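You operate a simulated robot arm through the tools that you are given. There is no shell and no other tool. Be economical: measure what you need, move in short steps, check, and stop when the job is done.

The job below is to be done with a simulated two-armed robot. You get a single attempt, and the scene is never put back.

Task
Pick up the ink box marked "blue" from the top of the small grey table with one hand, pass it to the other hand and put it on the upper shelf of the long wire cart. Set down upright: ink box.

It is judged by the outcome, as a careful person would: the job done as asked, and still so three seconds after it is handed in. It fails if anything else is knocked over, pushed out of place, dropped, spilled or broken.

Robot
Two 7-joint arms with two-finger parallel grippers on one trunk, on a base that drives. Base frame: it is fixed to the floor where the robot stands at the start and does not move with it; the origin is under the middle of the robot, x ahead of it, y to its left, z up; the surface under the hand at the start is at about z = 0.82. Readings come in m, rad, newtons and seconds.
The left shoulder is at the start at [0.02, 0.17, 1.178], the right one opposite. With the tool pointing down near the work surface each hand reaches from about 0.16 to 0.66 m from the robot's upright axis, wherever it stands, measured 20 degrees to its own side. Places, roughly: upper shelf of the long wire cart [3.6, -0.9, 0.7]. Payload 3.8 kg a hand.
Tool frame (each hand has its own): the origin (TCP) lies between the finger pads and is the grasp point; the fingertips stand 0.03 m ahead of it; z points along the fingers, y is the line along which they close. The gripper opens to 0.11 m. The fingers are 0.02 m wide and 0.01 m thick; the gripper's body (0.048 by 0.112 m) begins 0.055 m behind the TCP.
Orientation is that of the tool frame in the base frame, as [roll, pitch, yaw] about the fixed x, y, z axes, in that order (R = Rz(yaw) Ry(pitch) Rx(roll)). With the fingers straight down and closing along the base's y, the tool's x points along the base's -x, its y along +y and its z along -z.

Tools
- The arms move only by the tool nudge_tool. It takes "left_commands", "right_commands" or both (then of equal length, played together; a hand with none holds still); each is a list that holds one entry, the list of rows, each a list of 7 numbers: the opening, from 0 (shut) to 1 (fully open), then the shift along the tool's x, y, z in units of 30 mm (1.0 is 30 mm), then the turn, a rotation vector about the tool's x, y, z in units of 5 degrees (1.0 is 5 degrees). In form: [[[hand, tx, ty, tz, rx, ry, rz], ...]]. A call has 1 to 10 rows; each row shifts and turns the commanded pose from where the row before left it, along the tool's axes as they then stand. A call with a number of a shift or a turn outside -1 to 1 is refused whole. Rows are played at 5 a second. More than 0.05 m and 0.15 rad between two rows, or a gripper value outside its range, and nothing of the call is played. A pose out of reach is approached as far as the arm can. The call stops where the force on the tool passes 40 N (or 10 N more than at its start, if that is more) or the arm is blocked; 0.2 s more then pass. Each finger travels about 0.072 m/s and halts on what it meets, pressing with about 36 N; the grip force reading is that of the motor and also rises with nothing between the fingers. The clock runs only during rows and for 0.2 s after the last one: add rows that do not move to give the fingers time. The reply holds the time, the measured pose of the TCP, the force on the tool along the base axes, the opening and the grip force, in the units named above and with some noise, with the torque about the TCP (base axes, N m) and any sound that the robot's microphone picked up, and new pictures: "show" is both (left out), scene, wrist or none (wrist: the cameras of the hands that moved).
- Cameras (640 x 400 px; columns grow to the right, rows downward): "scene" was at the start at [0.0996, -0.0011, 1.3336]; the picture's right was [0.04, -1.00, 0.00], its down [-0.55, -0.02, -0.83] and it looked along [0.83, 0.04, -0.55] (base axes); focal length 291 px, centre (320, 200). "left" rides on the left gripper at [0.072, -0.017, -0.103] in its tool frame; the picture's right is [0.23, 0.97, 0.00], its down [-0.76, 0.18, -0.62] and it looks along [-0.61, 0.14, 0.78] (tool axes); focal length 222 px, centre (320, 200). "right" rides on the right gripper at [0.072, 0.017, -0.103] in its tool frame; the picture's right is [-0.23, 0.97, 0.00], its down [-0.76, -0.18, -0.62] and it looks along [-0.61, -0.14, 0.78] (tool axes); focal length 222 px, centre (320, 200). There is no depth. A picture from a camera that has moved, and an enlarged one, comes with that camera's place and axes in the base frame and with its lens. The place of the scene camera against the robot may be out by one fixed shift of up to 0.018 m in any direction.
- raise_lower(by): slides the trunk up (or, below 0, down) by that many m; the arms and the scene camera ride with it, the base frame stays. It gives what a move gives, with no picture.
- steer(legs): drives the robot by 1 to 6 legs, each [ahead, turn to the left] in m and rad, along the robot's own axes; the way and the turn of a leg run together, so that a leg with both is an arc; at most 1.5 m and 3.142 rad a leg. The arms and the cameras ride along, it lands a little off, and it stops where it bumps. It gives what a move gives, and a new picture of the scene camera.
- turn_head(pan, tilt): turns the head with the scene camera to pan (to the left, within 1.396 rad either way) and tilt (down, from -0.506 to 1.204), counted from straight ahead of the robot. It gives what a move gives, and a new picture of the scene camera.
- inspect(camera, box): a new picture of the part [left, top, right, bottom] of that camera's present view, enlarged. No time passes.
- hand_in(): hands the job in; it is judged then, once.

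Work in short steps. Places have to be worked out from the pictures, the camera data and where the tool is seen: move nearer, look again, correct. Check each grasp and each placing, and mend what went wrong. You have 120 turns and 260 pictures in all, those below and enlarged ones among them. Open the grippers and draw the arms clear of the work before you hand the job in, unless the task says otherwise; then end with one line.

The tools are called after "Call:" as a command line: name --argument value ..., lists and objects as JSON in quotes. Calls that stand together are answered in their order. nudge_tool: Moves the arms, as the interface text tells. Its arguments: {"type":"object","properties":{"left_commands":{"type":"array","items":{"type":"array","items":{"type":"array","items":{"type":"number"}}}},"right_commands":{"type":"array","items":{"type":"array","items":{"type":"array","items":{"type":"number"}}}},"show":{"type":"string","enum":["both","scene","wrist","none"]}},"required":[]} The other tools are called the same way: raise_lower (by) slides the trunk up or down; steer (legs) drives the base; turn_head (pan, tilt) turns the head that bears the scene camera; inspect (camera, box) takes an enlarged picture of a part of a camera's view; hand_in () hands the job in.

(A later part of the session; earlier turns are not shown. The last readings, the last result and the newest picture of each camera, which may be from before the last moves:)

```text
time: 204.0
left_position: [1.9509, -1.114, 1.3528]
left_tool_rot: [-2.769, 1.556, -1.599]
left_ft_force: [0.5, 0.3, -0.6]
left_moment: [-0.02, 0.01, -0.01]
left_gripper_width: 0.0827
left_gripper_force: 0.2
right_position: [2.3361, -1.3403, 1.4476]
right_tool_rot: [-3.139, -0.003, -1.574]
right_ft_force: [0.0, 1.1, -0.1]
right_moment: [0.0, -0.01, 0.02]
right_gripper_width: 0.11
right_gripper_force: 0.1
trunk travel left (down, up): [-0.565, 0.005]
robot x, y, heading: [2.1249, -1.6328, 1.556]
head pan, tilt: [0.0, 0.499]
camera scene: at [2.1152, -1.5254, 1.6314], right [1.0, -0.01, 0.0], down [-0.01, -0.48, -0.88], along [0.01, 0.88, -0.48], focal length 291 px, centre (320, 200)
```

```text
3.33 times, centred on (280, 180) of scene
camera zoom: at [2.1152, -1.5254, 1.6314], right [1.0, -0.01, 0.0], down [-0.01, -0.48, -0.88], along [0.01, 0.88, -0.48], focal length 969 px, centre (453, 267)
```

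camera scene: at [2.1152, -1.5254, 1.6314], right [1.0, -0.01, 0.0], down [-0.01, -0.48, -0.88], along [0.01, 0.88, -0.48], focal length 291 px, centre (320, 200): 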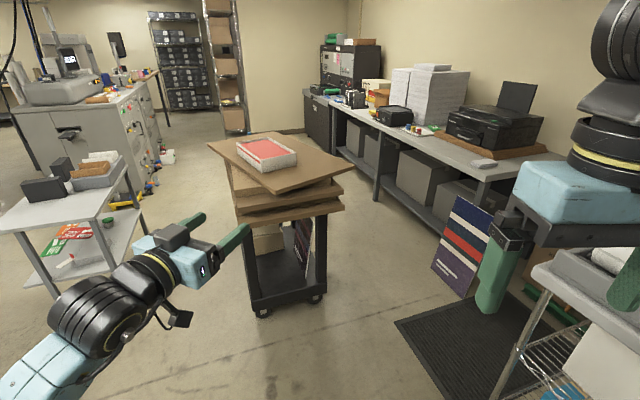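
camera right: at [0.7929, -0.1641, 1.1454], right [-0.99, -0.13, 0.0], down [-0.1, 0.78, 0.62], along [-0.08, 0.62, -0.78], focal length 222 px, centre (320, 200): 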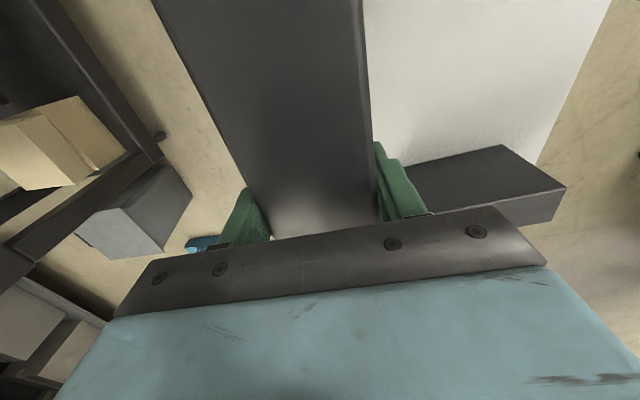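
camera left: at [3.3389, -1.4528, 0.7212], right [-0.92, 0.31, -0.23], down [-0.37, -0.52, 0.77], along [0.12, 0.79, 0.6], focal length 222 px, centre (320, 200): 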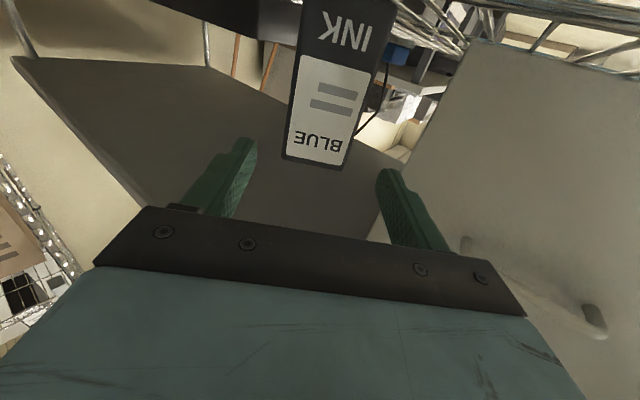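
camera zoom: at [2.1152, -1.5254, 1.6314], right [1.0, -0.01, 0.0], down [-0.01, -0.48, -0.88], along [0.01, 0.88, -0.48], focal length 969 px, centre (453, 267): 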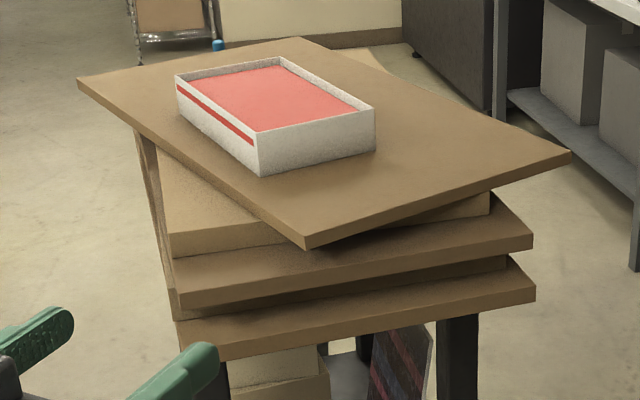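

The top board needs about 17° clockwise, pushed from behind its right corner, at about (2.31,-0.15) now. First I'll extend the closed right hand forward, which also tucks its elbow in.

Call:
nudge_tool --right_commands '[[[0, -0.95, 0.2, 0.6, 0, 0, 0], [0, -0.95, 0.2, 0.6, 0, 0, 0], [0, -0.95, 0.2, 0.6, 0, 0, 0], [0, -0.95, 0.2, 0.6, 0, 0, 0], [0, -0.95, 0.2, 0.6, 0, 0, 0], [0, -0.95, 0.2, 0.6, 0, 0, 0], [0, -0.95, 0.2, 0.6, 0, 0, 0], [0, -0.95, 0.2, 0.6, 0, 0, 0]]]' --show "none"

Call:
turn_head --pan -0.9 --tilt 0.5

```text
time: 205.8
left_position: [1.9531, -1.1139, 1.3525]
left_tool_rot: [-2.735, 1.56, -1.566]
left_ft_force: [-0.1, -0.2, 0.8]
left_moment: [-0.03, 0.0, -0.02]
left_gripper_width: 0.0825
left_gripper_force: 0.1
right_position: [2.2877, -1.1083, 1.3021]
right_tool_rot: [-3.14, -0.003, -1.574]
right_ft_force: [0.4, 0.2, 0.6]
right_moment: [0.0, -0.02, -0.02]
right_gripper_width: 0.0
right_gripper_force: 35.8
trunk travel left (down, up): [-0.565, 0.005]
robot x, y, heading: [2.1236, -1.6332, 1.562]
head pan, tilt: [0.0, 0.499]
```

```text
time: 207.0
left_position: [1.953, -1.1132, 1.3537]
left_tool_rot: [-2.767, 1.559, -1.598]
left_ft_force: [0.5, 0.3, 0.5]
left_moment: [0.0, 0.0, -0.01]
left_gripper_width: 0.0825
left_gripper_force: 0.1
right_position: [2.2903, -1.1111, 1.3018]
right_tool_rot: [-3.139, -0.002, -1.575]
right_ft_force: [0.4, -0.2, -0.1]
right_moment: [-0.02, 0.0, -0.03]
right_gripper_width: 0.0
right_gripper_force: 36.3
trunk travel left (down, up): [-0.565, 0.005]
robot x, y, heading: [2.1239, -1.6332, 1.554]
head pan, tilt: [-0.901, 0.499]
camera scene: at [2.186, -1.5609, 1.6314], right [0.61, -0.79, 0.0], down [-0.38, -0.29, -0.88], along [0.69, 0.54, -0.48], focal length 291 px, centre (320, 200)
```

scene: 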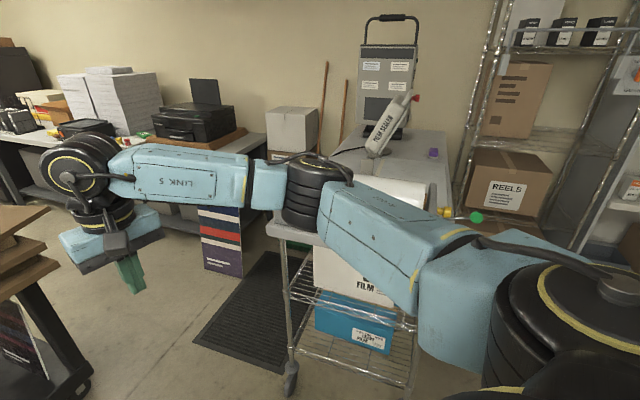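

The elbow overhangs toward the wire cart, so I'll swing left while passing it, then come in to about (2.1,-0.66) facing the stack's rear-right corner.

Call:
steer --legs '[[0, 0.2], [0.8, 0], [0, -0.75], [0.22, 0], [0, 0.55]]'

Call:
turn_head --pan 0.0 --tilt 0.75

```text
time: 216.8
left_position: [1.9074, -0.1362, 1.3538]
left_tool_rot: [-2.731, 1.56, -1.541]
left_ft_force: [-0.1, 0.5, -0.5]
left_moment: [-0.01, 0.01, -0.01]
left_gripper_width: 0.0823
left_gripper_force: 0.0
right_position: [2.2443, -0.1245, 1.3028]
right_tool_rot: [-3.136, -0.004, -1.549]
right_ft_force: [-0.2, 0.4, 0.2]
right_moment: [0.01, -0.01, 0.02]
right_gripper_width: 0.0002
right_gripper_force: 36.0
trunk travel left (down, up): [-0.565, 0.005]
robot x, y, heading: [2.0925, -0.6494, 1.58]
head pan, tilt: [-0.901, 0.499]
camera scene: at [2.1509, -0.5771, 1.6314], right [0.63, -0.78, 0.0], down [-0.37, -0.3, -0.88], along [0.68, 0.55, -0.48], focal length 291 px, centre (320, 200)
```

scene: 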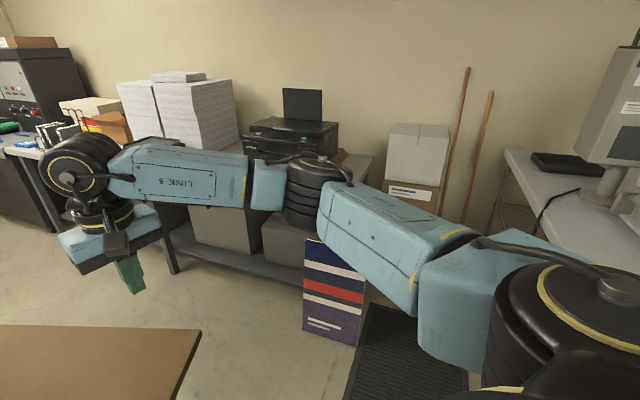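

```text
time: 218.0
left_position: [1.9072, -0.1361, 1.3529]
left_tool_rot: [-2.743, 1.558, -1.55]
left_ft_force: [-0.3, -0.9, -0.1]
left_moment: [-0.02, -0.02, 0.01]
left_gripper_width: 0.0823
left_gripper_force: 0.1
right_position: [2.2439, -0.1257, 1.3026]
right_tool_rot: [-3.138, -0.003, -1.548]
right_ft_force: [0.3, 0.7, 0.5]
right_moment: [0.02, 0.04, 0.0]
right_gripper_width: 0.0001
right_gripper_force: 36.3
trunk travel left (down, up): [-0.565, 0.005]
robot x, y, heading: [2.0905, -0.6537, 1.582]
head pan, tilt: [0.0, 0.75]
camera scene: at [2.0796, -0.5515, 1.6094], right [1.0, 0.01, 0.0], down [0.01, -0.68, -0.73], along [-0.01, 0.73, -0.68], focal length 291 px, centre (320, 200)
```

scene: 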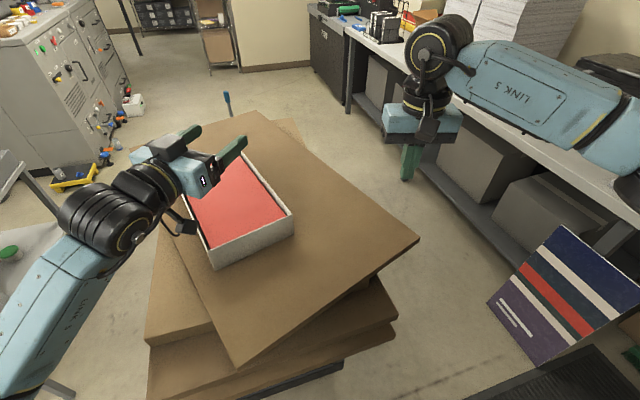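

I see the board's right corner at about (2.31,-0.11), with its height estimated at 1.05–1.07. I'll touch the supported part of the board lightly with the closed fingers to get its exact height, first moving above it.

Call:
nudge_tool --right_commands '[[[0, -0.5, 0.9, 0.8, 0, 0, 0], [0, -0.5, 0.9, 0.8, 0, 0, 0], [0, -0.5, 0.9, 0.8, 0, 0, 0], [0, 0, 0.6, 0.8, 0, 0, 0], [0, 0, 0, 0.8, 0, 0, 0]]]' --show "scene"

```text
time: 219.2
left_position: [1.9087, -0.1365, 1.3529]
left_tool_rot: [-2.775, 1.56, -1.583]
left_ft_force: [0.8, 0.2, -0.2]
left_moment: [-0.03, 0.01, -0.03]
left_gripper_width: 0.0824
left_gripper_force: 0.0
right_position: [2.1464, -0.0818, 1.1823]
right_tool_rot: [-3.136, -0.002, -1.551]
right_ft_force: [0.0, -0.6, 0.1]
right_moment: [-0.01, 0.0, 0.02]
right_gripper_width: 0.0002
right_gripper_force: 36.3
trunk travel left (down, up): [-0.565, 0.005]
robot x, y, heading: [2.0928, -0.647, 1.583]
head pan, tilt: [0.0, 0.75]
camera scene: at [2.0801, -0.5513, 1.6094], right [1.0, 0.01, 0.0], down [0.01, -0.68, -0.73], along [-0.01, 0.73, -0.68], focal length 291 px, centre (320, 200)
```

scene: 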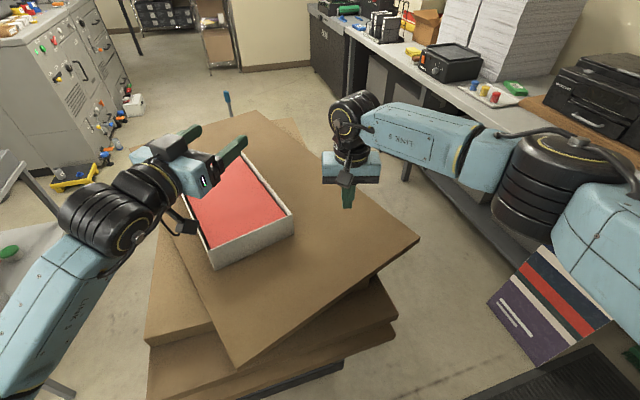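

Tips are at z≈1.15. I'll descend with fine final steps and stop on the first contact.

Call:
nudge_tool --right_commands '[[[0, 0, 0, 0.9, 0, 0, 0], [0, 0, 0, 0.9, 0, 0, 0], [0, 0, 0, 0.2, 0, 0, 0], [0, 0, 0, 0.1, 0, 0, 0], [0, 0, 0, 0.1, 0, 0, 0], [0, 0, 0, 0.1, 0, 0, 0]]]' --show "none"

```text
time: 220.6
left_position: [1.908, -0.1367, 1.3536]
left_tool_rot: [-2.746, 1.557, -1.556]
left_ft_force: [0.1, -0.1, -0.9]
left_moment: [-0.03, -0.02, 0.01]
left_gripper_width: 0.0825
left_gripper_force: 0.0
right_position: [2.1458, -0.0829, 1.1121]
right_tool_rot: [-3.138, -0.001, -1.551]
right_ft_force: [0.2, -0.1, 0.0]
right_moment: [0.0, -0.01, 0.0]
right_gripper_width: 0.0
right_gripper_force: 36.2
trunk travel left (down, up): [-0.565, 0.005]
robot x, y, heading: [2.0902, -0.6514, 1.579]
head pan, tilt: [0.0, 0.75]
```

Tip at 1.082 with no contact yet; I'll continue in 3 mm steps.

Call:
nudge_tool --right_commands '[[[0, 0, 0, 0.1, 0, 0, 0], [0, 0, 0, 0.1, 0, 0, 0], [0, 0, 0, 0.1, 0, 0, 0], [0, 0, 0, 0.1, 0, 0, 0], [0, 0, 0, 0.1, 0, 0, 0]]]' --show "wrist"

```text
time: 221.8
left_position: [1.9071, -0.1359, 1.3528]
left_tool_rot: [-2.738, 1.558, -1.546]
left_ft_force: [-0.7, 0.0, 1.1]
left_moment: [0.0, 0.01, 0.01]
left_gripper_width: 0.0824
left_gripper_force: 0.1
right_position: [2.1443, -0.0818, 1.097]
right_tool_rot: [-3.138, -0.002, -1.549]
right_ft_force: [0.0, 0.6, 0.2]
right_moment: [-0.01, -0.01, 0.04]
right_gripper_width: 0.0
right_gripper_force: 36.8
trunk travel left (down, up): [-0.565, 0.005]
robot x, y, heading: [2.0911, -0.6501, 1.579]
head pan, tilt: [0.0, 0.75]
camera right: at [2.1285, -0.1553, 1.201], right [-0.98, 0.21, 0.0], down [0.16, 0.77, 0.62], along [0.13, 0.61, -0.78], focal length 222 px, centre (320, 200)
```

right: 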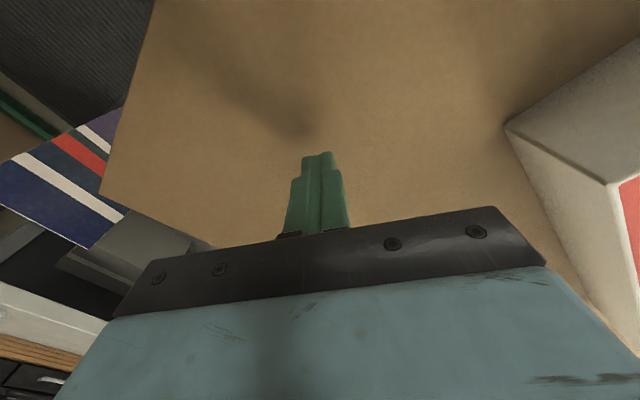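

Still a gap, judging by the shadow. I'll continue down.

Call:
nudge_tool --right_commands '[[[0, 0, 0, 0.12, 0, 0, 0], [0, 0, 0, 0.12, 0, 0, 0], [0, 0, 0, 0.1, 0, 0, 0], [0, 0, 0, 0.1, 0, 0, 0], [0, 0, 0, 0.1, 0, 0, 0], [0, 0, 0, 0.1, 0, 0, 0], [0, 0, 0, 0.1, 0, 0, 0]]]' --show "none"

```text
time: 223.4
left_position: [1.9082, -0.1384, 1.3543]
left_tool_rot: [-2.778, 1.56, -1.586]
left_ft_force: [0.5, -0.3, 0.9]
left_moment: [-0.01, -0.01, -0.04]
left_gripper_width: 0.0827
left_gripper_force: 0.1
right_position: [2.1431, -0.0818, 1.0852]
right_tool_rot: [3.141, 0.006, -1.549]
right_ft_force: [2.9, -13.4, 29.2]
right_moment: [-0.91, -0.06, 0.02]
right_gripper_width: 0.0001
right_gripper_force: 36.5
trunk travel left (down, up): [-0.565, 0.005]
robot x, y, heading: [2.092, -0.6524, 1.578]
head pan, tilt: [0.0, 0.75]
stopped in row 7 (right hand): the force on the tool passed its limit at 53 N (the readings are from after the stop); the commanded pose is now the measured one
```

Board top found at z≈1.055. I'll lift, move out past the right-rear corner, and stay above it.

Call:
nudge_tool --right_commands '[[[0, 0, 0, -0.8, 0, 0, 0], [0, 0, 0, -0.8, 0, 0, 0], [0, -0.22, -0.87, 0, 0, 0, 0], [0, -0.22, -0.87, 0, 0, 0, 0], [0, -0.22, -0.87, 0, 0, 0, 0], [0, -0.22, -0.87, 0, 0, 0, 0], [0, -0.22, -0.87, 0, 0, 0, 0], [0, -0.22, -0.87, 0, 0, 0, 0], [0, -0.22, -0.87, 0, 0, 0, 0]]]'

```text
time: 225.4
left_position: [1.9078, -0.1351, 1.3529]
left_tool_rot: [-2.75, 1.558, -1.56]
left_ft_force: [0.5, -0.2, 0.1]
left_moment: [0.01, -0.01, -0.02]
left_gripper_width: 0.0825
left_gripper_force: 0.1
right_position: [2.3269, -0.0287, 1.1287]
right_tool_rot: [-3.14, 0.007, -1.551]
right_ft_force: [-0.2, 0.3, 0.5]
right_moment: [-0.01, 0.02, 0.0]
right_gripper_width: 0.0
right_gripper_force: 35.9
trunk travel left (down, up): [-0.565, 0.005]
robot x, y, heading: [2.0928, -0.6525, 1.577]
head pan, tilt: [0.0, 0.75]
camera scene: at [2.0798, -0.5514, 1.6094], right [1.0, 0.01, 0.0], down [0.01, -0.68, -0.73], along [-0.01, 0.73, -0.68], focal length 291 px, centre (320, 200)
camera right: at [2.3111, -0.1027, 1.231], right [-0.98, 0.21, 0.0], down [0.16, 0.76, 0.63], along [0.13, 0.62, -0.78], focal length 222 px, centre (320, 200)
```

scene: 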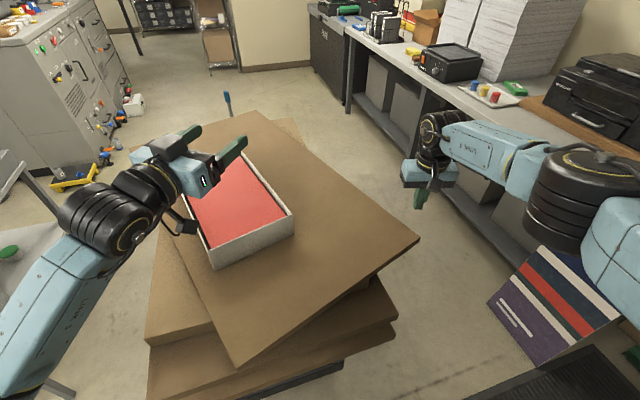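
right: 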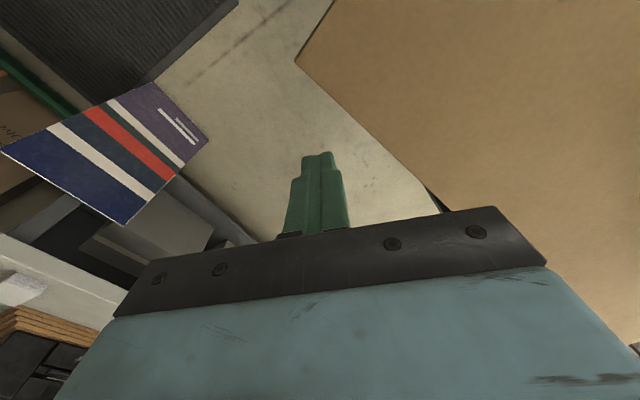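

The closed fingers are just outside the far edge. I'll lower the tips to z≈1.04 (between board levels) and begin pushing the corner back.

Call:
nudge_tool --right_commands '[[[0, 0, 0, 0.95, 0, 0, 0], [0, 0, 0, 0.95, 0, 0, 0], [0, 0.41, 0.52, 0, 0, 0, 0], [0, 0.41, 0.52, 0, 0, 0, 0], [0, 0.41, 0.52, 0, 0, 0, 0], [0, 0.41, 0.52, 0, 0, 0, 0]]]'

```text
time: 226.8
left_position: [1.9066, -0.1363, 1.3534]
left_tool_rot: [-2.715, 1.558, -1.525]
left_ft_force: [-0.1, 0.2, -0.7]
left_moment: [-0.02, -0.02, 0.04]
left_gripper_width: 0.0824
left_gripper_force: 0.1
right_position: [2.2631, -0.0813, 1.1029]
right_tool_rot: [-3.141, 0.007, -1.551]
right_ft_force: [-0.3, 0.5, -0.4]
right_moment: [-0.01, -0.01, 0.06]
right_gripper_width: 0.0001
right_gripper_force: 35.9
right hand out of reach, approached as far as the arm can: row 2
trunk travel left (down, up): [-0.565, 0.005]
robot x, y, heading: [2.0894, -0.6518, 1.581]
head pan, tilt: [0.0, 0.75]
camera scene: at [2.0792, -0.5517, 1.6094], right [1.0, 0.01, 0.0], down [0.01, -0.68, -0.73], along [-0.01, 0.73, -0.68], focal length 291 px, centre (320, 200)
camera right: at [2.2474, -0.1543, 1.2062], right [-0.98, 0.21, 0.0], down [0.16, 0.76, 0.63], along [0.13, 0.61, -0.78], focal length 222 px, centre (320, 200)
```

scene: 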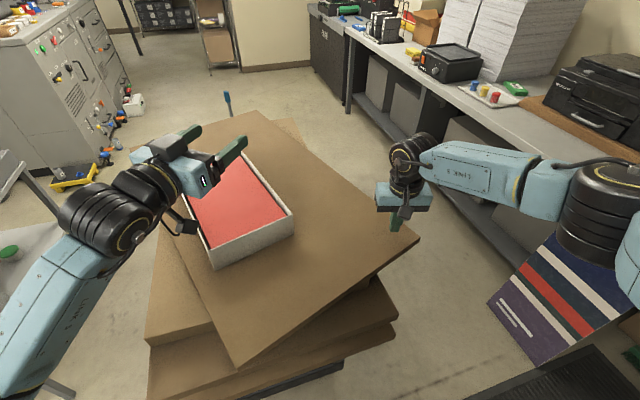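
right: 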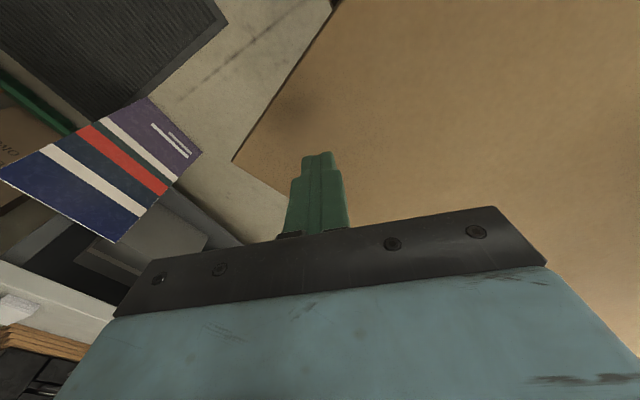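

The hand couldn't get low enough and is just above the board. I'll move it back out beyond the edge, then lower by the trunk.

Call:
nudge_tool --right_commands '[[[0, -0.41, -0.55, 0, 0, 0, 0], [0, -0.41, -0.55, 0, 0, 0, 0], [0, -0.41, -0.55, 0, 0, 0, 0], [0, -0.3, -0.55, 0, 0, 0, 0]]]' --show "wrist"

```text
time: 227.8
left_position: [1.9075, -0.1363, 1.3527]
left_tool_rot: [-2.741, 1.558, -1.548]
left_ft_force: [0.2, 0.2, 0.3]
left_moment: [-0.03, -0.02, -0.01]
left_gripper_width: 0.0824
left_gripper_force: 0.1
right_position: [2.3308, -0.0342, 1.1019]
right_tool_rot: [-3.14, 0.008, -1.551]
right_ft_force: [-0.4, 0.1, -0.3]
right_moment: [-0.02, 0.01, -0.02]
right_gripper_width: 0.0002
right_gripper_force: 36.0
trunk travel left (down, up): [-0.565, 0.005]
robot x, y, heading: [2.0922, -0.6491, 1.58]
head pan, tilt: [0.0, 0.75]
camera right: at [2.3141, -0.1071, 1.2047], right [-0.98, 0.21, 0.0], down [0.16, 0.76, 0.63], along [0.13, 0.61, -0.78], focal length 222 px, centre (320, 200)
```

right: 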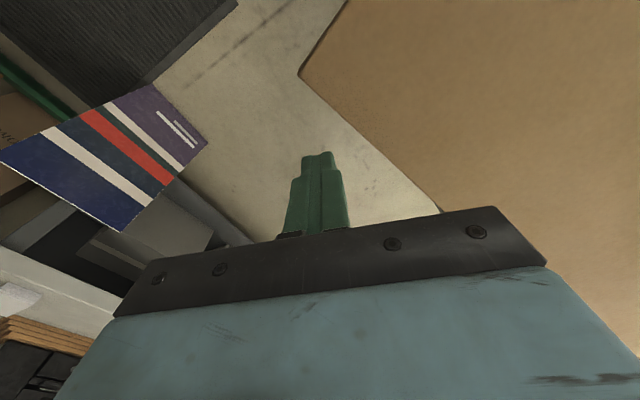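

Clear of the edge. I'll lower the trunk 3.2 cm so the tips are at about 1.04, then push.

Call:
raise_lower --by -0.032

Call:
nudge_tool --right_commands '[[[0, 0.41, 0.52, 0, 0, 0, 0], [0, 0.41, 0.52, 0, 0, 0, 0], [0, 0.41, 0.52, 0, 0, 0, 0]]]'

```text
time: 228.6
left_position: [1.9083, -0.1366, 1.3203]
left_tool_rot: [-2.743, 1.558, -1.553]
left_ft_force: [0.1, 0.5, 0.7]
left_moment: [-0.01, 0.0, 0.05]
left_gripper_width: 0.0824
left_gripper_force: 0.1
right_position: [2.3308, -0.0331, 1.0702]
right_tool_rot: [-3.138, 0.007, -1.552]
right_ft_force: [0.1, 0.7, 0.4]
right_moment: [-0.02, 0.03, 0.01]
right_gripper_width: 0.0001
right_gripper_force: 36.1
trunk travel left (down, up): [-0.533, 0.037]
robot x, y, heading: [2.0916, -0.651, 1.584]
head pan, tilt: [0.0, 0.75]
```

```text
time: 229.4
left_position: [1.9093, -0.1352, 1.3212]
left_tool_rot: [-2.811, 1.559, -1.619]
left_ft_force: [-0.8, -0.8, -0.6]
left_moment: [0.01, 0.04, 0.01]
left_gripper_width: 0.0824
left_gripper_force: 0.0
right_position: [2.2847, -0.0724, 1.0719]
right_tool_rot: [-3.139, 0.007, -1.55]
right_ft_force: [8.4, 3.3, 5.9]
right_moment: [0.0, -0.15, 0.03]
right_gripper_width: 0.0002
right_gripper_force: 35.8
trunk travel left (down, up): [-0.533, 0.037]
robot x, y, heading: [2.0904, -0.6533, 1.578]
head pan, tilt: [0.0, 0.75]
camera scene: at [2.0808, -0.5514, 1.5775], right [1.0, 0.01, 0.0], down [0.01, -0.68, -0.73], along [-0.01, 0.73, -0.68], focal length 291 px, centre (320, 200)
camera right: at [2.2684, -0.1455, 1.1734], right [-0.98, 0.21, 0.0], down [0.16, 0.76, 0.63], along [0.13, 0.62, -0.78], focal length 222 px, centre (320, 200)
```

scene: 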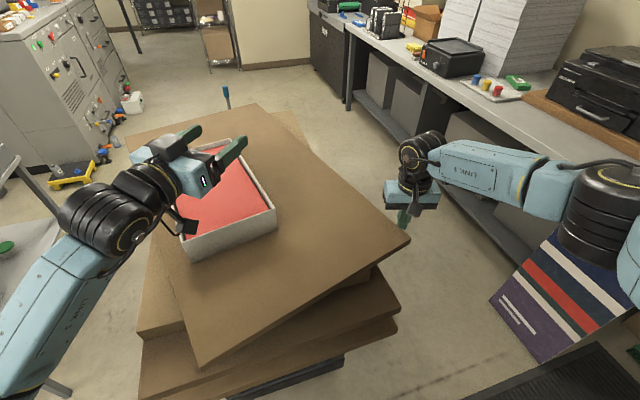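
right: 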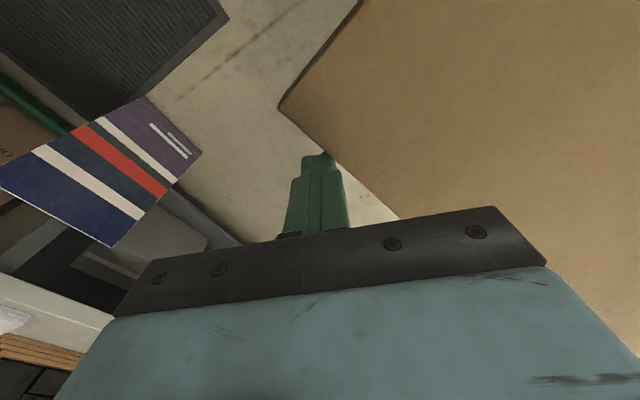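

Contact with a light push of about 9 N, and the board is already turning (38°→34.5°). I'll continue.

Call:
nudge_tool --right_commands '[[[0, 0.37, 0.55, 0, 0, 0, 0], [0, 0.36, 0.56, 0, 0, 0, 0], [0, 0.34, 0.57, 0, 0, 0, 0]]]'

```text
time: 230.2
left_position: [1.9086, -0.1374, 1.3208]
left_tool_rot: [-2.783, 1.557, -1.59]
left_ft_force: [0.3, 0.1, -0.6]
left_moment: [0.0, -0.04, 0.01]
left_gripper_width: 0.0825
left_gripper_force: 0.1
right_position: [2.2336, -0.1057, 1.0703]
right_tool_rot: [-3.14, 0.007, -1.55]
right_ft_force: [10.7, 3.1, 6.5]
right_moment: [0.03, -0.16, 0.06]
right_gripper_width: 0.0
right_gripper_force: 36.1
trunk travel left (down, up): [-0.533, 0.037]
robot x, y, heading: [2.09, -0.6517, 1.584]
head pan, tilt: [0.0, 0.75]
camera scene: at [2.0802, -0.5519, 1.5775], right [1.0, 0.01, 0.0], down [0.01, -0.68, -0.73], along [-0.01, 0.73, -0.68], focal length 291 px, centre (320, 200)
camera right: at [2.2182, -0.1797, 1.1729], right [-0.98, 0.21, 0.0], down [0.16, 0.76, 0.63], along [0.13, 0.61, -0.78], focal length 222 px, centre (320, 200)
```

scene: 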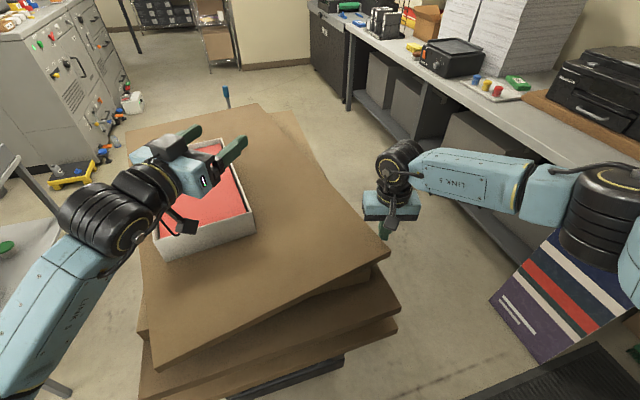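
right: 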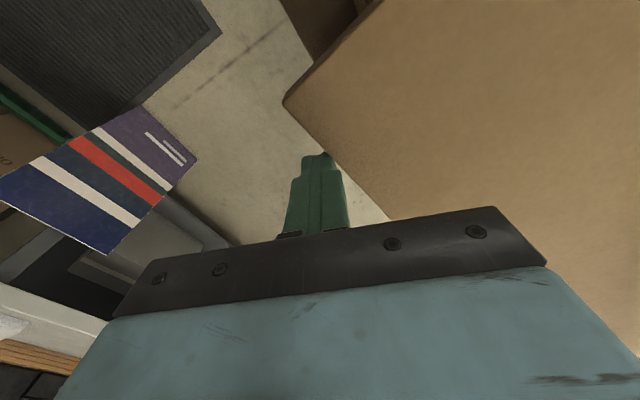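

The board is at about 30° now. I'll zoom to compare it with the boards below before pushing further.

Call:
inspect --camera "scene" --box '[110, 90, 430, 400]'

```text
1.29 times, centred on (270, 245) of scene
camera zoom: at [2.0802, -0.5519, 1.5775], right [1.0, 0.01, 0.0], down [0.01, -0.68, -0.73], along [-0.01, 0.73, -0.68], focal length 375 px, centre (384, 142)
```

zoom: 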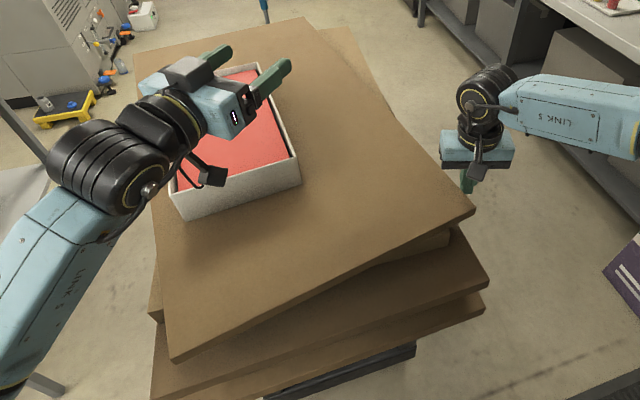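

Compared with the boards below, the top board's centre is now within about 2 cm of its original place and still needs about 9° clockwise. Further pushing here would shift it too far, so I'll finish from the front-left edge. First I'll back the finger off, raise up, and move the left hand aside.

Call:
nudge_tool --right_commands '[[[0, -0.4, -0.6, 0, 0, 0, 0], [0, -0.4, -0.6, 0, 0, 0, 0], [0, 0, -0.3, -1, 0, 0, 0], [0, 0.5, 0, -1, 0, 0, 0], [0, 0.5, 0, -1, 0, 0, 0], [0, 0.5, 0, -1, 0, 0, 0], [0, 0.5, 0, -1, 0, 0, 0], [0, 0, 0, -1, 0, 0, 0]]]' --left_commands '[[[0.75, -0.5, 0, 0, 0, 0, 0], [0.75, -0.5, 0, 0, 0, 0, 0], [0.75, 0, 0.6, 0, 0, 0, 0], [0.75, 0, 0.6, 0, 0, 0, 0], [0.75, 0, 0.6, 0, 0, 0, 0], [0.75, 0, 0.6, 0, 0, 0, 0], [0.75, 0, 0, 0, 0, 0, 0], [0.75, 0, 0, 0, 0, 0, 0]]]' --show "scene"

Call:
raise_lower --by 0.035

```text
time: 232.0
left_position: [1.8398, -0.1098, 1.3513]
left_tool_rot: [-2.715, 1.558, -1.522]
left_ft_force: [0.4, -0.7, 0.0]
left_moment: [-0.01, 0.01, -0.05]
left_gripper_width: 0.0824
left_gripper_force: 0.0
right_position: [2.2786, -0.1403, 1.2524]
right_tool_rot: [-3.14, 0.007, -1.551]
right_ft_force: [0.1, -0.4, -0.5]
right_moment: [0.0, 0.01, 0.0]
right_gripper_width: 0.0
right_gripper_force: 35.5
trunk travel left (down, up): [-0.533, 0.037]
robot x, y, heading: [2.0916, -0.6506, 1.583]
head pan, tilt: [0.0, 0.75]
camera scene: at [2.079, -0.5514, 1.5774], right [1.0, 0.01, 0.0], down [0.01, -0.68, -0.73], along [-0.01, 0.73, -0.68], focal length 291 px, centre (320, 200)
```

scene: 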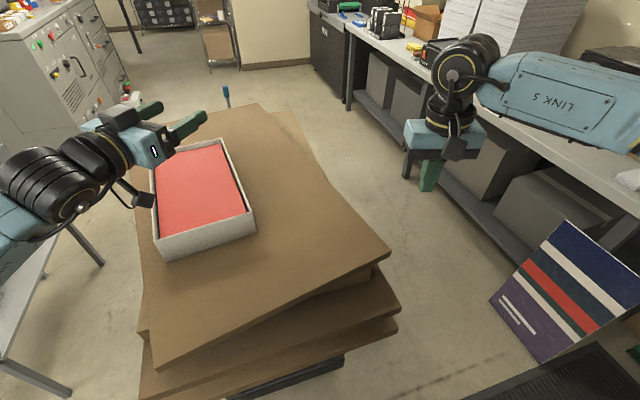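

```text
time: 232.8
left_position: [1.8412, -0.1084, 1.3859]
left_tool_rot: [-2.756, 1.558, -1.564]
left_ft_force: [-0.2, 0.1, 0.1]
left_moment: [-0.01, 0.01, -0.03]
left_gripper_width: 0.0826
left_gripper_force: 0.0
right_position: [2.2792, -0.14, 1.2869]
right_tool_rot: [-3.139, 0.007, -1.552]
right_ft_force: [-0.2, 0.4, -0.2]
right_moment: [0.0, 0.02, 0.01]
right_gripper_width: 0.0001
right_gripper_force: 36.3
trunk travel left (down, up): [-0.568, 0.002]
robot x, y, heading: [2.0902, -0.6509, 1.578]
head pan, tilt: [0.0, 0.75]
```

Now I'll go around the stack's near corner to its front side, hands high.

Call:
steer --legs '[[0, 1.95], [0.55, 0]]'

Call:
steer --legs '[[0, -1.25]]'

```text
time: 240.6
left_position: [1.1565, -1.281, 1.3864]
left_tool_rot: [-2.747, 1.56, 0.383]
left_ft_force: [-0.1, 0.8, 0.5]
left_moment: [0.02, -0.03, 0.0]
left_gripper_width: 0.0826
left_gripper_force: 0.1
right_position: [1.0274, -0.8613, 1.2868]
right_tool_rot: [-3.14, 0.006, 0.388]
right_ft_force: [1.0, 0.5, -0.4]
right_moment: [0.0, 0.02, 0.01]
right_gripper_width: 0.0
right_gripper_force: 35.6
trunk travel left (down, up): [-0.568, 0.002]
robot x, y, heading: [1.575, -0.8508, -2.764]
head pan, tilt: [0.0, 0.75]
camera scene: at [1.4647, -0.8966, 1.6124], right [-0.37, 0.93, 0.0], down [0.63, 0.25, -0.73], along [-0.68, -0.27, -0.68], focal length 291 px, centre (320, 200)
```

scene: 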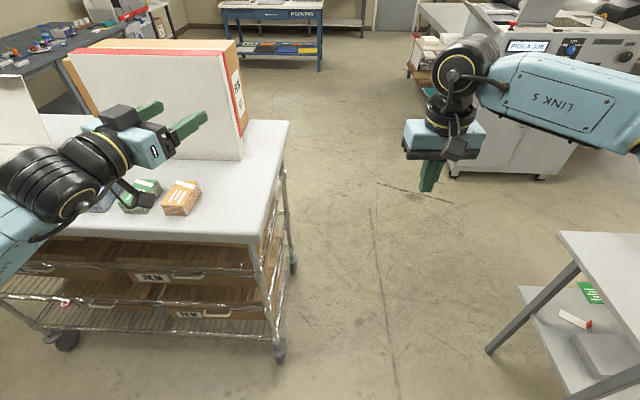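

```text
time: 244.1
left_position: [1.0345, -0.5954, 1.3864]
left_tool_rot: [-2.768, 1.56, -0.888]
left_ft_force: [0.1, 0.2, 0.3]
left_moment: [0.02, 0.0, 0.02]
left_gripper_width: 0.0827
left_gripper_force: 0.0
right_position: [1.3922, -0.3402, 1.2867]
right_tool_rot: [-3.14, 0.006, -0.861]
right_ft_force: [-0.4, -0.8, -0.5]
right_moment: [0.01, -0.01, 0.02]
right_gripper_width: 0.0
right_gripper_force: 36.1
trunk travel left (down, up): [-0.568, 0.002]
robot x, y, heading: [1.5699, -0.8516, 2.27]
head pan, tilt: [0.0, 0.75]
camera scene: at [1.4946, -0.7787, 1.6124], right [0.77, 0.64, 0.0], down [0.44, -0.52, -0.73], along [-0.47, 0.56, -0.68], focal length 291 px, centre (320, 200)
```

scene: 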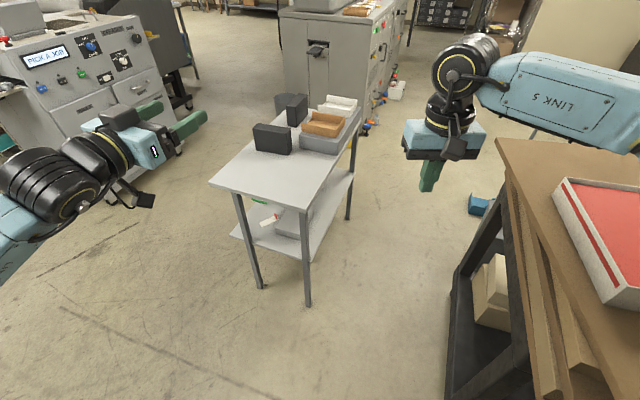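

The path is clear; the small table's corner is at (0.97,-0.22). I'll move to about (1.28,-0.5) and turn toward the stack's front-left.

Call:
steer --legs '[[0.44, 0], [0, -0.87]]'

```text
time: 249.0
left_position: [1.1336, 0.052, 1.3863]
left_tool_rot: [-2.784, 1.56, -1.756]
left_ft_force: [0.1, 0.3, 0.9]
left_moment: [0.01, 0.03, 0.01]
left_gripper_width: 0.0823
left_gripper_force: 0.1
right_position: [1.5595, -0.0498, 1.2878]
right_tool_rot: [-3.14, 0.009, -1.715]
right_ft_force: [-0.1, -0.6, -0.1]
right_moment: [-0.01, -0.01, 0.06]
right_gripper_width: 0.0
right_gripper_force: 35.9
trunk travel left (down, up): [-0.568, 0.002]
robot x, y, heading: [1.2936, -0.5227, 1.415]
head pan, tilt: [0.0, 0.75]
camera scene: at [1.2972, -0.4251, 1.6124], right [0.99, -0.15, 0.0], down [-0.11, -0.67, -0.73], along [0.11, 0.72, -0.68], focal length 291 px, centre (320, 200)
```

scene: 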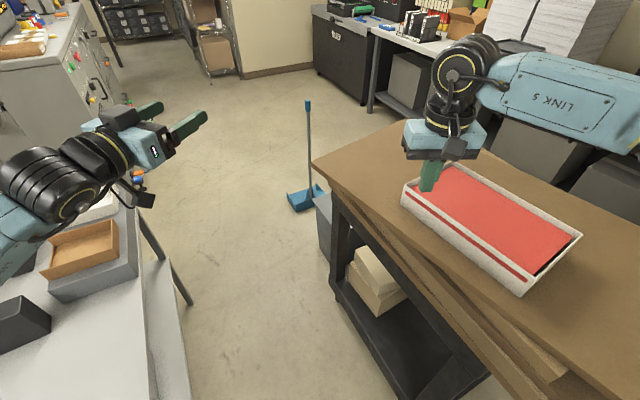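

I need to be about 12 cm closer to reach the front-left edge, with clearance to the small table still about 0.39 m.

Call:
steer --legs '[[0.12, 0]]'

```text
time: 250.2
left_position: [1.15, 0.1698, 1.3863]
left_tool_rot: [-2.769, 1.56, -1.739]
left_ft_force: [-0.5, 0.0, -0.4]
left_moment: [0.03, -0.01, -0.02]
left_gripper_width: 0.0825
left_gripper_force: 0.1
right_position: [1.577, 0.0692, 1.2857]
right_tool_rot: [-3.139, 0.006, -1.711]
right_ft_force: [0.2, 0.0, 0.0]
right_moment: [-0.01, -0.01, -0.01]
right_gripper_width: 0.0001
right_gripper_force: 36.0
trunk travel left (down, up): [-0.568, 0.002]
robot x, y, heading: [1.3109, -0.4053, 1.416]
head pan, tilt: [0.0, 0.75]
camera scene: at [1.3151, -0.3065, 1.6125], right [0.99, -0.15, 0.0], down [-0.1, -0.67, -0.73], along [0.11, 0.72, -0.68], focal length 291 px, centre (320, 200)
```

scene: 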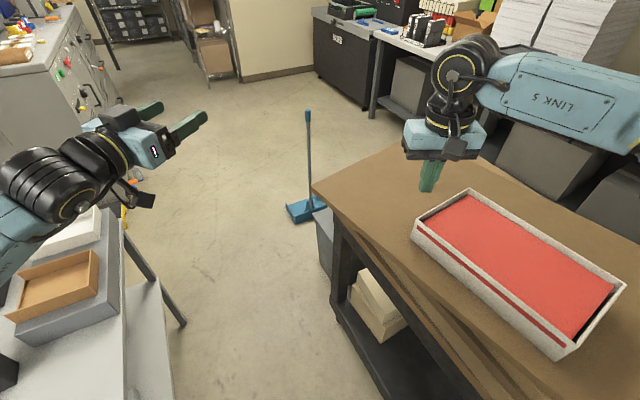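

I'll move the right hand outside the front edge near its left end, then view.

Call:
nudge_tool --right_commands '[[[0, -0.53, 0.99, 0, 0, 0, 0], [0, -0.53, 0.99, 0, 0, 0, 0], [0, -0.53, 0.99, 0, 0, 0, 0], [0, -0.53, 0.99, 0, 0, 0, 0], [0, -0.53, 0.99, 0, 0, 0, 0], [0, -0.53, 0.99, 0, 0, 0, 0], [0, 0, 0, 1, 0, 0, 0], [0, 0, 0, 1, 0, 0, 0], [0, 0, 0, 1, 0, 0, 0]]]'

```text
time: 252.2
left_position: [1.1495, 0.17, 1.3857]
left_tool_rot: [-2.753, 1.559, -1.724]
left_ft_force: [0.3, 0.5, -0.7]
left_moment: [-0.03, -0.01, -0.01]
left_gripper_width: 0.0825
left_gripper_force: 0.1
right_position: [1.4155, 0.182, 1.1993]
right_tool_rot: [-3.14, 0.007, -1.711]
right_ft_force: [-0.4, -0.1, -0.3]
right_moment: [0.0, 0.02, 0.01]
right_gripper_width: 0.0
right_gripper_force: 35.8
right hand out of reach, approached as far as the arm can: row 9
trunk travel left (down, up): [-0.568, 0.002]
robot x, y, heading: [1.3113, -0.4042, 1.415]
head pan, tilt: [0.0, 0.75]
camera scene: at [1.3151, -0.3057, 1.6124], right [0.99, -0.15, 0.0], down [-0.1, -0.67, -0.73], along [0.11, 0.72, -0.68], focal length 291 px, centre (320, 200)
camera right: at [1.3888, 0.112, 1.2996], right [-0.93, 0.36, 0.0], down [0.28, 0.72, 0.63], along [0.23, 0.59, -0.78], focal length 222 px, centre (320, 200)
```

scene: 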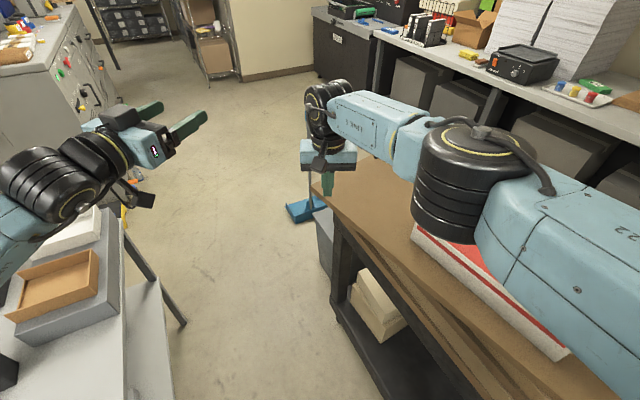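
right: 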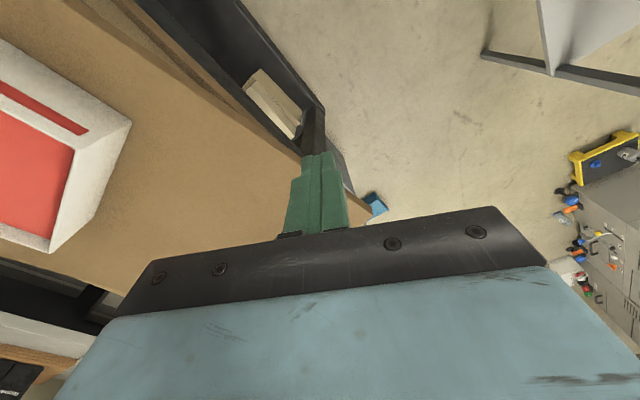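

The right elbow hangs over the tray and the arm can't go lower here, so lowering would risk a collision. I'll lift, turn the robot left so the target falls on the right hand's own side, and look again.

Call:
nudge_tool --right_commands '[[[0, 0, 0, -1, 0, 0, 0], [0, 0, 0, -1, 0, 0, 0]]]' --show "none"

Call:
steer --legs '[[0, 0.4]]'

```text
time: 252.8
left_position: [1.1498, 0.1688, 1.3857]
left_tool_rot: [-2.795, 1.561, -1.767]
left_ft_force: [0.4, -0.7, -0.1]
left_moment: [0.03, 0.04, 0.04]
left_gripper_width: 0.0827
left_gripper_force: 0.0
right_position: [1.4184, 0.1819, 1.2585]
right_tool_rot: [3.141, 0.008, -1.713]
right_ft_force: [-0.2, 0.4, -0.5]
right_moment: [-0.03, -0.03, 0.03]
right_gripper_width: 0.0001
right_gripper_force: 35.5
trunk travel left (down, up): [-0.568, 0.002]
robot x, y, heading: [1.3087, -0.4035, 1.417]
head pan, tilt: [0.0, 0.75]
```

```text
time: 254.4
left_position: [0.9394, 0.0628, 1.3857]
left_tool_rot: [-2.726, 1.559, -1.299]
left_ft_force: [1.1, 0.6, 0.4]
left_moment: [0.03, -0.03, 0.0]
left_gripper_width: 0.0826
left_gripper_force: 0.1
right_position: [1.1825, 0.1776, 1.2571]
right_tool_rot: [-3.14, 0.006, -1.317]
right_ft_force: [-0.1, -1.5, 0.2]
right_moment: [-0.04, -0.01, 0.03]
right_gripper_width: 0.0
right_gripper_force: 36.2
trunk travel left (down, up): [-0.568, 0.002]
robot x, y, heading: [1.3063, -0.4021, 1.819]
head pan, tilt: [0.0, 0.75]
camera scene: at [1.2738, -0.3079, 1.6124], right [0.97, 0.24, 0.0], down [0.17, -0.66, -0.73], along [-0.18, 0.71, -0.68], focal length 291 px, centre (320, 200)
```

scene: 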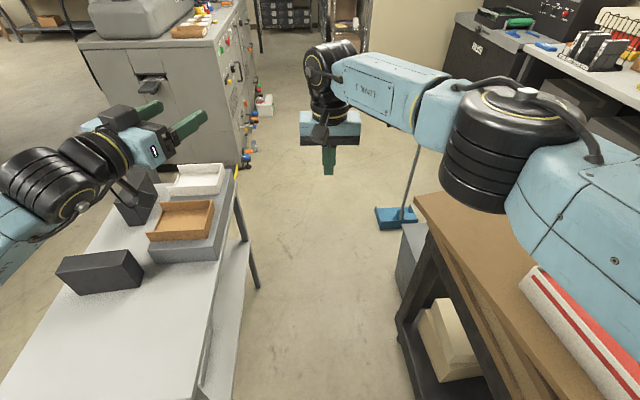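

Now the target lies on the right hand's own side. I'll lower the hand here over clear floor to about z 1.08, then approach the edge sideways.

Call:
nudge_tool --right_commands '[[[0, 0.5, -0.6, 1, 0, 0, 0], [0, 0.5, -0.6, 1, 0, 0, 0], [0, 0.5, -0.6, 1, 0, 0, 0], [0, 0, -0.6, 1, 0, 0, 0], [0, 0, -0.6, 1, 0, 0, 0], [0, 0, 0, 1, 0, 0, 0]]]'

```text
time: 255.8
left_position: [0.9406, 0.0643, 1.387]
left_tool_rot: [-2.736, 1.56, -1.307]
left_ft_force: [-0.2, -0.6, 1.0]
left_moment: [-0.01, -0.01, 0.01]
left_gripper_width: 0.0824
left_gripper_force: 0.1
right_position: [1.2806, 0.1597, 1.079]
right_tool_rot: [-3.141, 0.006, -1.314]
right_ft_force: [-0.5, 0.1, -0.2]
right_moment: [-0.01, 0.03, 0.02]
right_gripper_width: 0.0003
right_gripper_force: 35.6
trunk travel left (down, up): [-0.568, 0.002]
robot x, y, heading: [1.3103, -0.4055, 1.817]
head pan, tilt: [0.0, 0.75]
camera scene: at [1.2738, -0.3074, 1.6124], right [0.97, 0.24, 0.0], down [0.17, -0.66, -0.73], along [-0.18, 0.71, -0.68], focal length 291 px, centre (320, 200)
camera right: at [1.282, 0.0847, 1.1795], right [-1.0, -0.03, 0.0], down [-0.02, 0.78, 0.63], along [-0.02, 0.63, -0.78], focal length 222 px, centre (320, 200)
```

scene: 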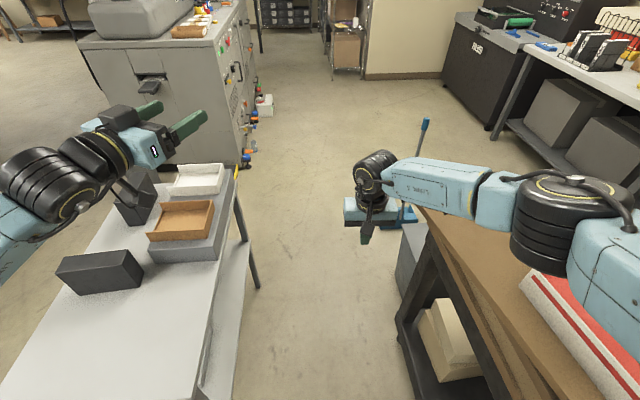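
right: 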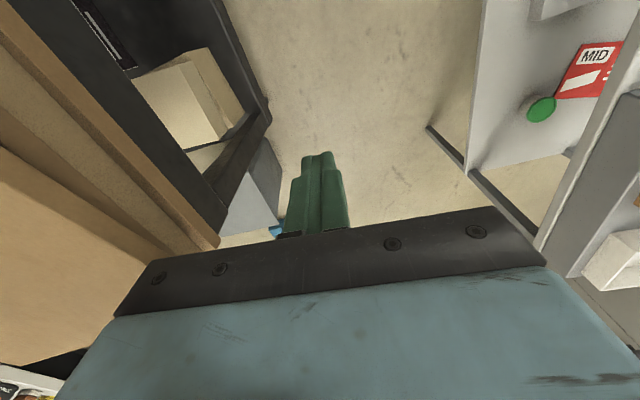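

The hand is at the right height on free floor, with the elbow above the tray. I'll slide it toward the front edge and begin a gentle push.

Call:
nudge_tool --right_commands '[[[0, 0, -1, 0.2, 0, 0, 0], [0, 0, -1, 0, 0, 0, 0], [0, 0, -1, 0, 0, 0, 0], [0, 0, -1, 0, 0, 0, 0], [0, 0, -1, 0, 0, 0, 0], [0, -0.1, -0.5, 0, 0, 0, 0]]]'

```text
time: 257.2
left_position: [0.9408, 0.0635, 1.3869]
left_tool_rot: [-2.758, 1.558, -1.331]
left_ft_force: [0.0, -0.2, -0.8]
left_moment: [-0.03, 0.03, -0.02]
left_gripper_width: 0.0824
left_gripper_force: 0.1
right_position: [1.4414, 0.2038, 1.0727]
right_tool_rot: [-3.14, 0.007, -1.316]
right_ft_force: [-0.4, -0.8, 0.0]
right_moment: [0.01, -0.01, 0.02]
right_gripper_width: 0.0
right_gripper_force: 35.7
trunk travel left (down, up): [-0.568, 0.002]
robot x, y, heading: [1.3083, -0.4051, 1.817]
head pan, tilt: [0.0, 0.75]
camera scene: at [1.2744, -0.3074, 1.6124], right [0.97, 0.24, 0.0], down [0.17, -0.66, -0.73], along [-0.18, 0.71, -0.68], focal length 291 px, centre (320, 200)
camera right: at [1.4422, 0.1289, 1.175], right [-1.0, -0.03, 0.0], down [-0.02, 0.78, 0.63], along [-0.02, 0.63, -0.78], focal length 222 px, centre (320, 200)
```

scene: 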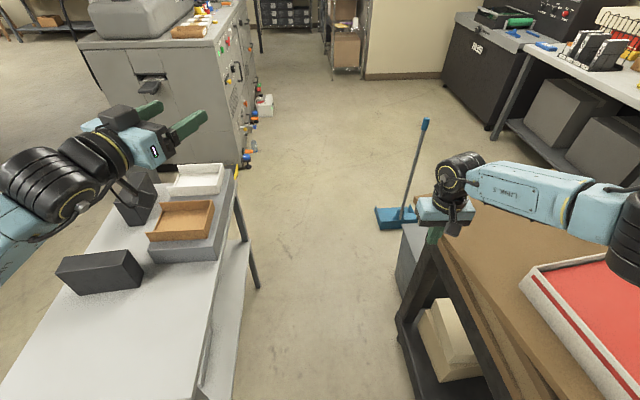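
right: 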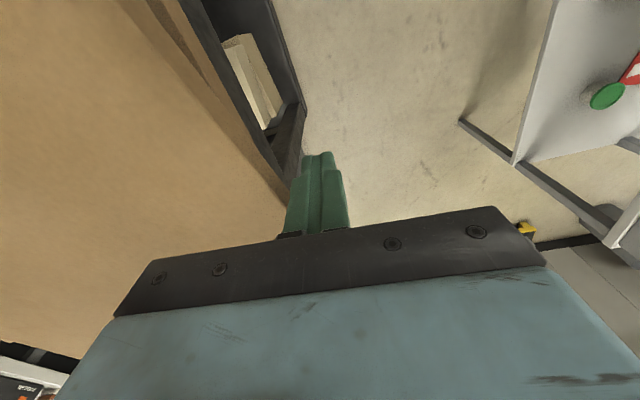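

Just about at the edge. I'll push about 6 cm along (0.88,0.47) in small steps.

Call:
nudge_tool --right_commands '[[[0, -0.115, -0.485, 0, 0, 0, 0], [0, -0.115, -0.485, 0, 0, 0, 0], [0, -0.115, -0.485, 0, 0, 0, 0], [0, -0.115, -0.485, 0, 0, 0, 0]]]'

```text
time: 258.2
left_position: [0.9392, 0.0644, 1.386]
left_tool_rot: [-2.703, 1.558, -1.273]
left_ft_force: [-0.6, 0.4, 0.1]
left_moment: [-0.01, 0.01, -0.01]
left_gripper_width: 0.0825
left_gripper_force: 0.1
right_position: [1.4918, 0.2324, 1.073]
right_tool_rot: [-3.138, 0.008, -1.318]
right_ft_force: [-5.4, -2.1, -0.6]
right_moment: [-0.06, 0.19, 0.04]
right_gripper_width: 0.0
right_gripper_force: 35.4
trunk travel left (down, up): [-0.568, 0.002]
robot x, y, heading: [1.3082, -0.4049, 1.815]
head pan, tilt: [0.0, 0.75]
camera scene: at [1.2734, -0.3076, 1.6124], right [0.97, 0.24, 0.0], down [0.17, -0.66, -0.73], along [-0.18, 0.71, -0.68], focal length 291 px, centre (320, 200)
camera right: at [1.4936, 0.1566, 1.1751], right [-1.0, -0.03, 0.0], down [-0.02, 0.78, 0.63], along [-0.02, 0.63, -0.78], focal length 222 px, centre (320, 200)
```

scene: 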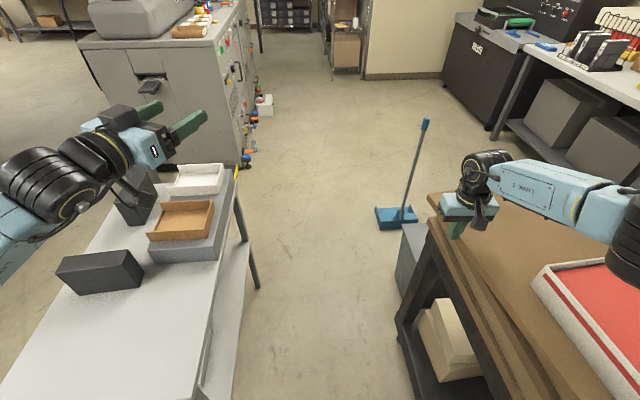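
right: 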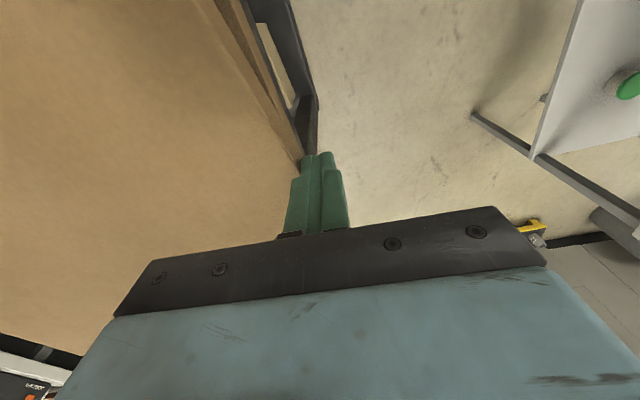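

The board is turning under a light 6 N. I'll measure its front edge direction against the lower boards.

Call:
turn_head --pan -0.6 --tilt 0.85

```text
time: 259.2
left_position: [0.9386, 0.0643, 1.3863]
left_tool_rot: [-2.722, 1.56, -1.296]
left_ft_force: [0.0, -0.3, 0.9]
left_moment: [-0.02, 0.05, -0.03]
left_gripper_width: 0.0824
left_gripper_force: 0.0
right_position: [1.4916, 0.2329, 1.0723]
right_tool_rot: [-3.139, 0.008, -1.317]
right_ft_force: [-3.7, 1.1, 0.6]
right_moment: [0.07, 0.06, 0.05]
right_gripper_width: 0.0
right_gripper_force: 36.7
trunk travel left (down, up): [-0.568, 0.002]
robot x, y, heading: [1.3068, -0.406, 1.813]
head pan, tilt: [-0.6, 0.85]
camera scene: at [1.321, -0.3147, 1.6044], right [0.94, -0.35, 0.0], down [-0.26, -0.7, -0.66], along [0.23, 0.62, -0.75], focal length 291 px, centre (320, 200)
```

scene: 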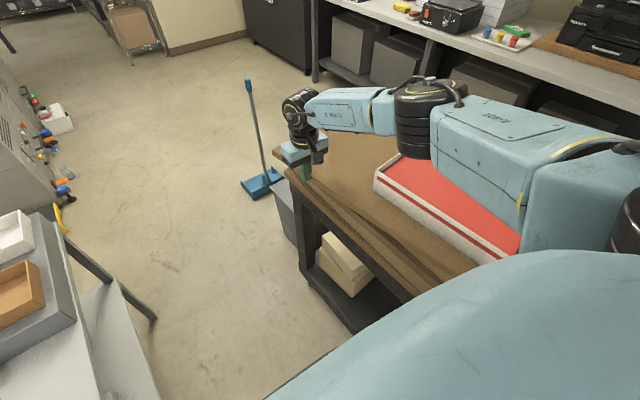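

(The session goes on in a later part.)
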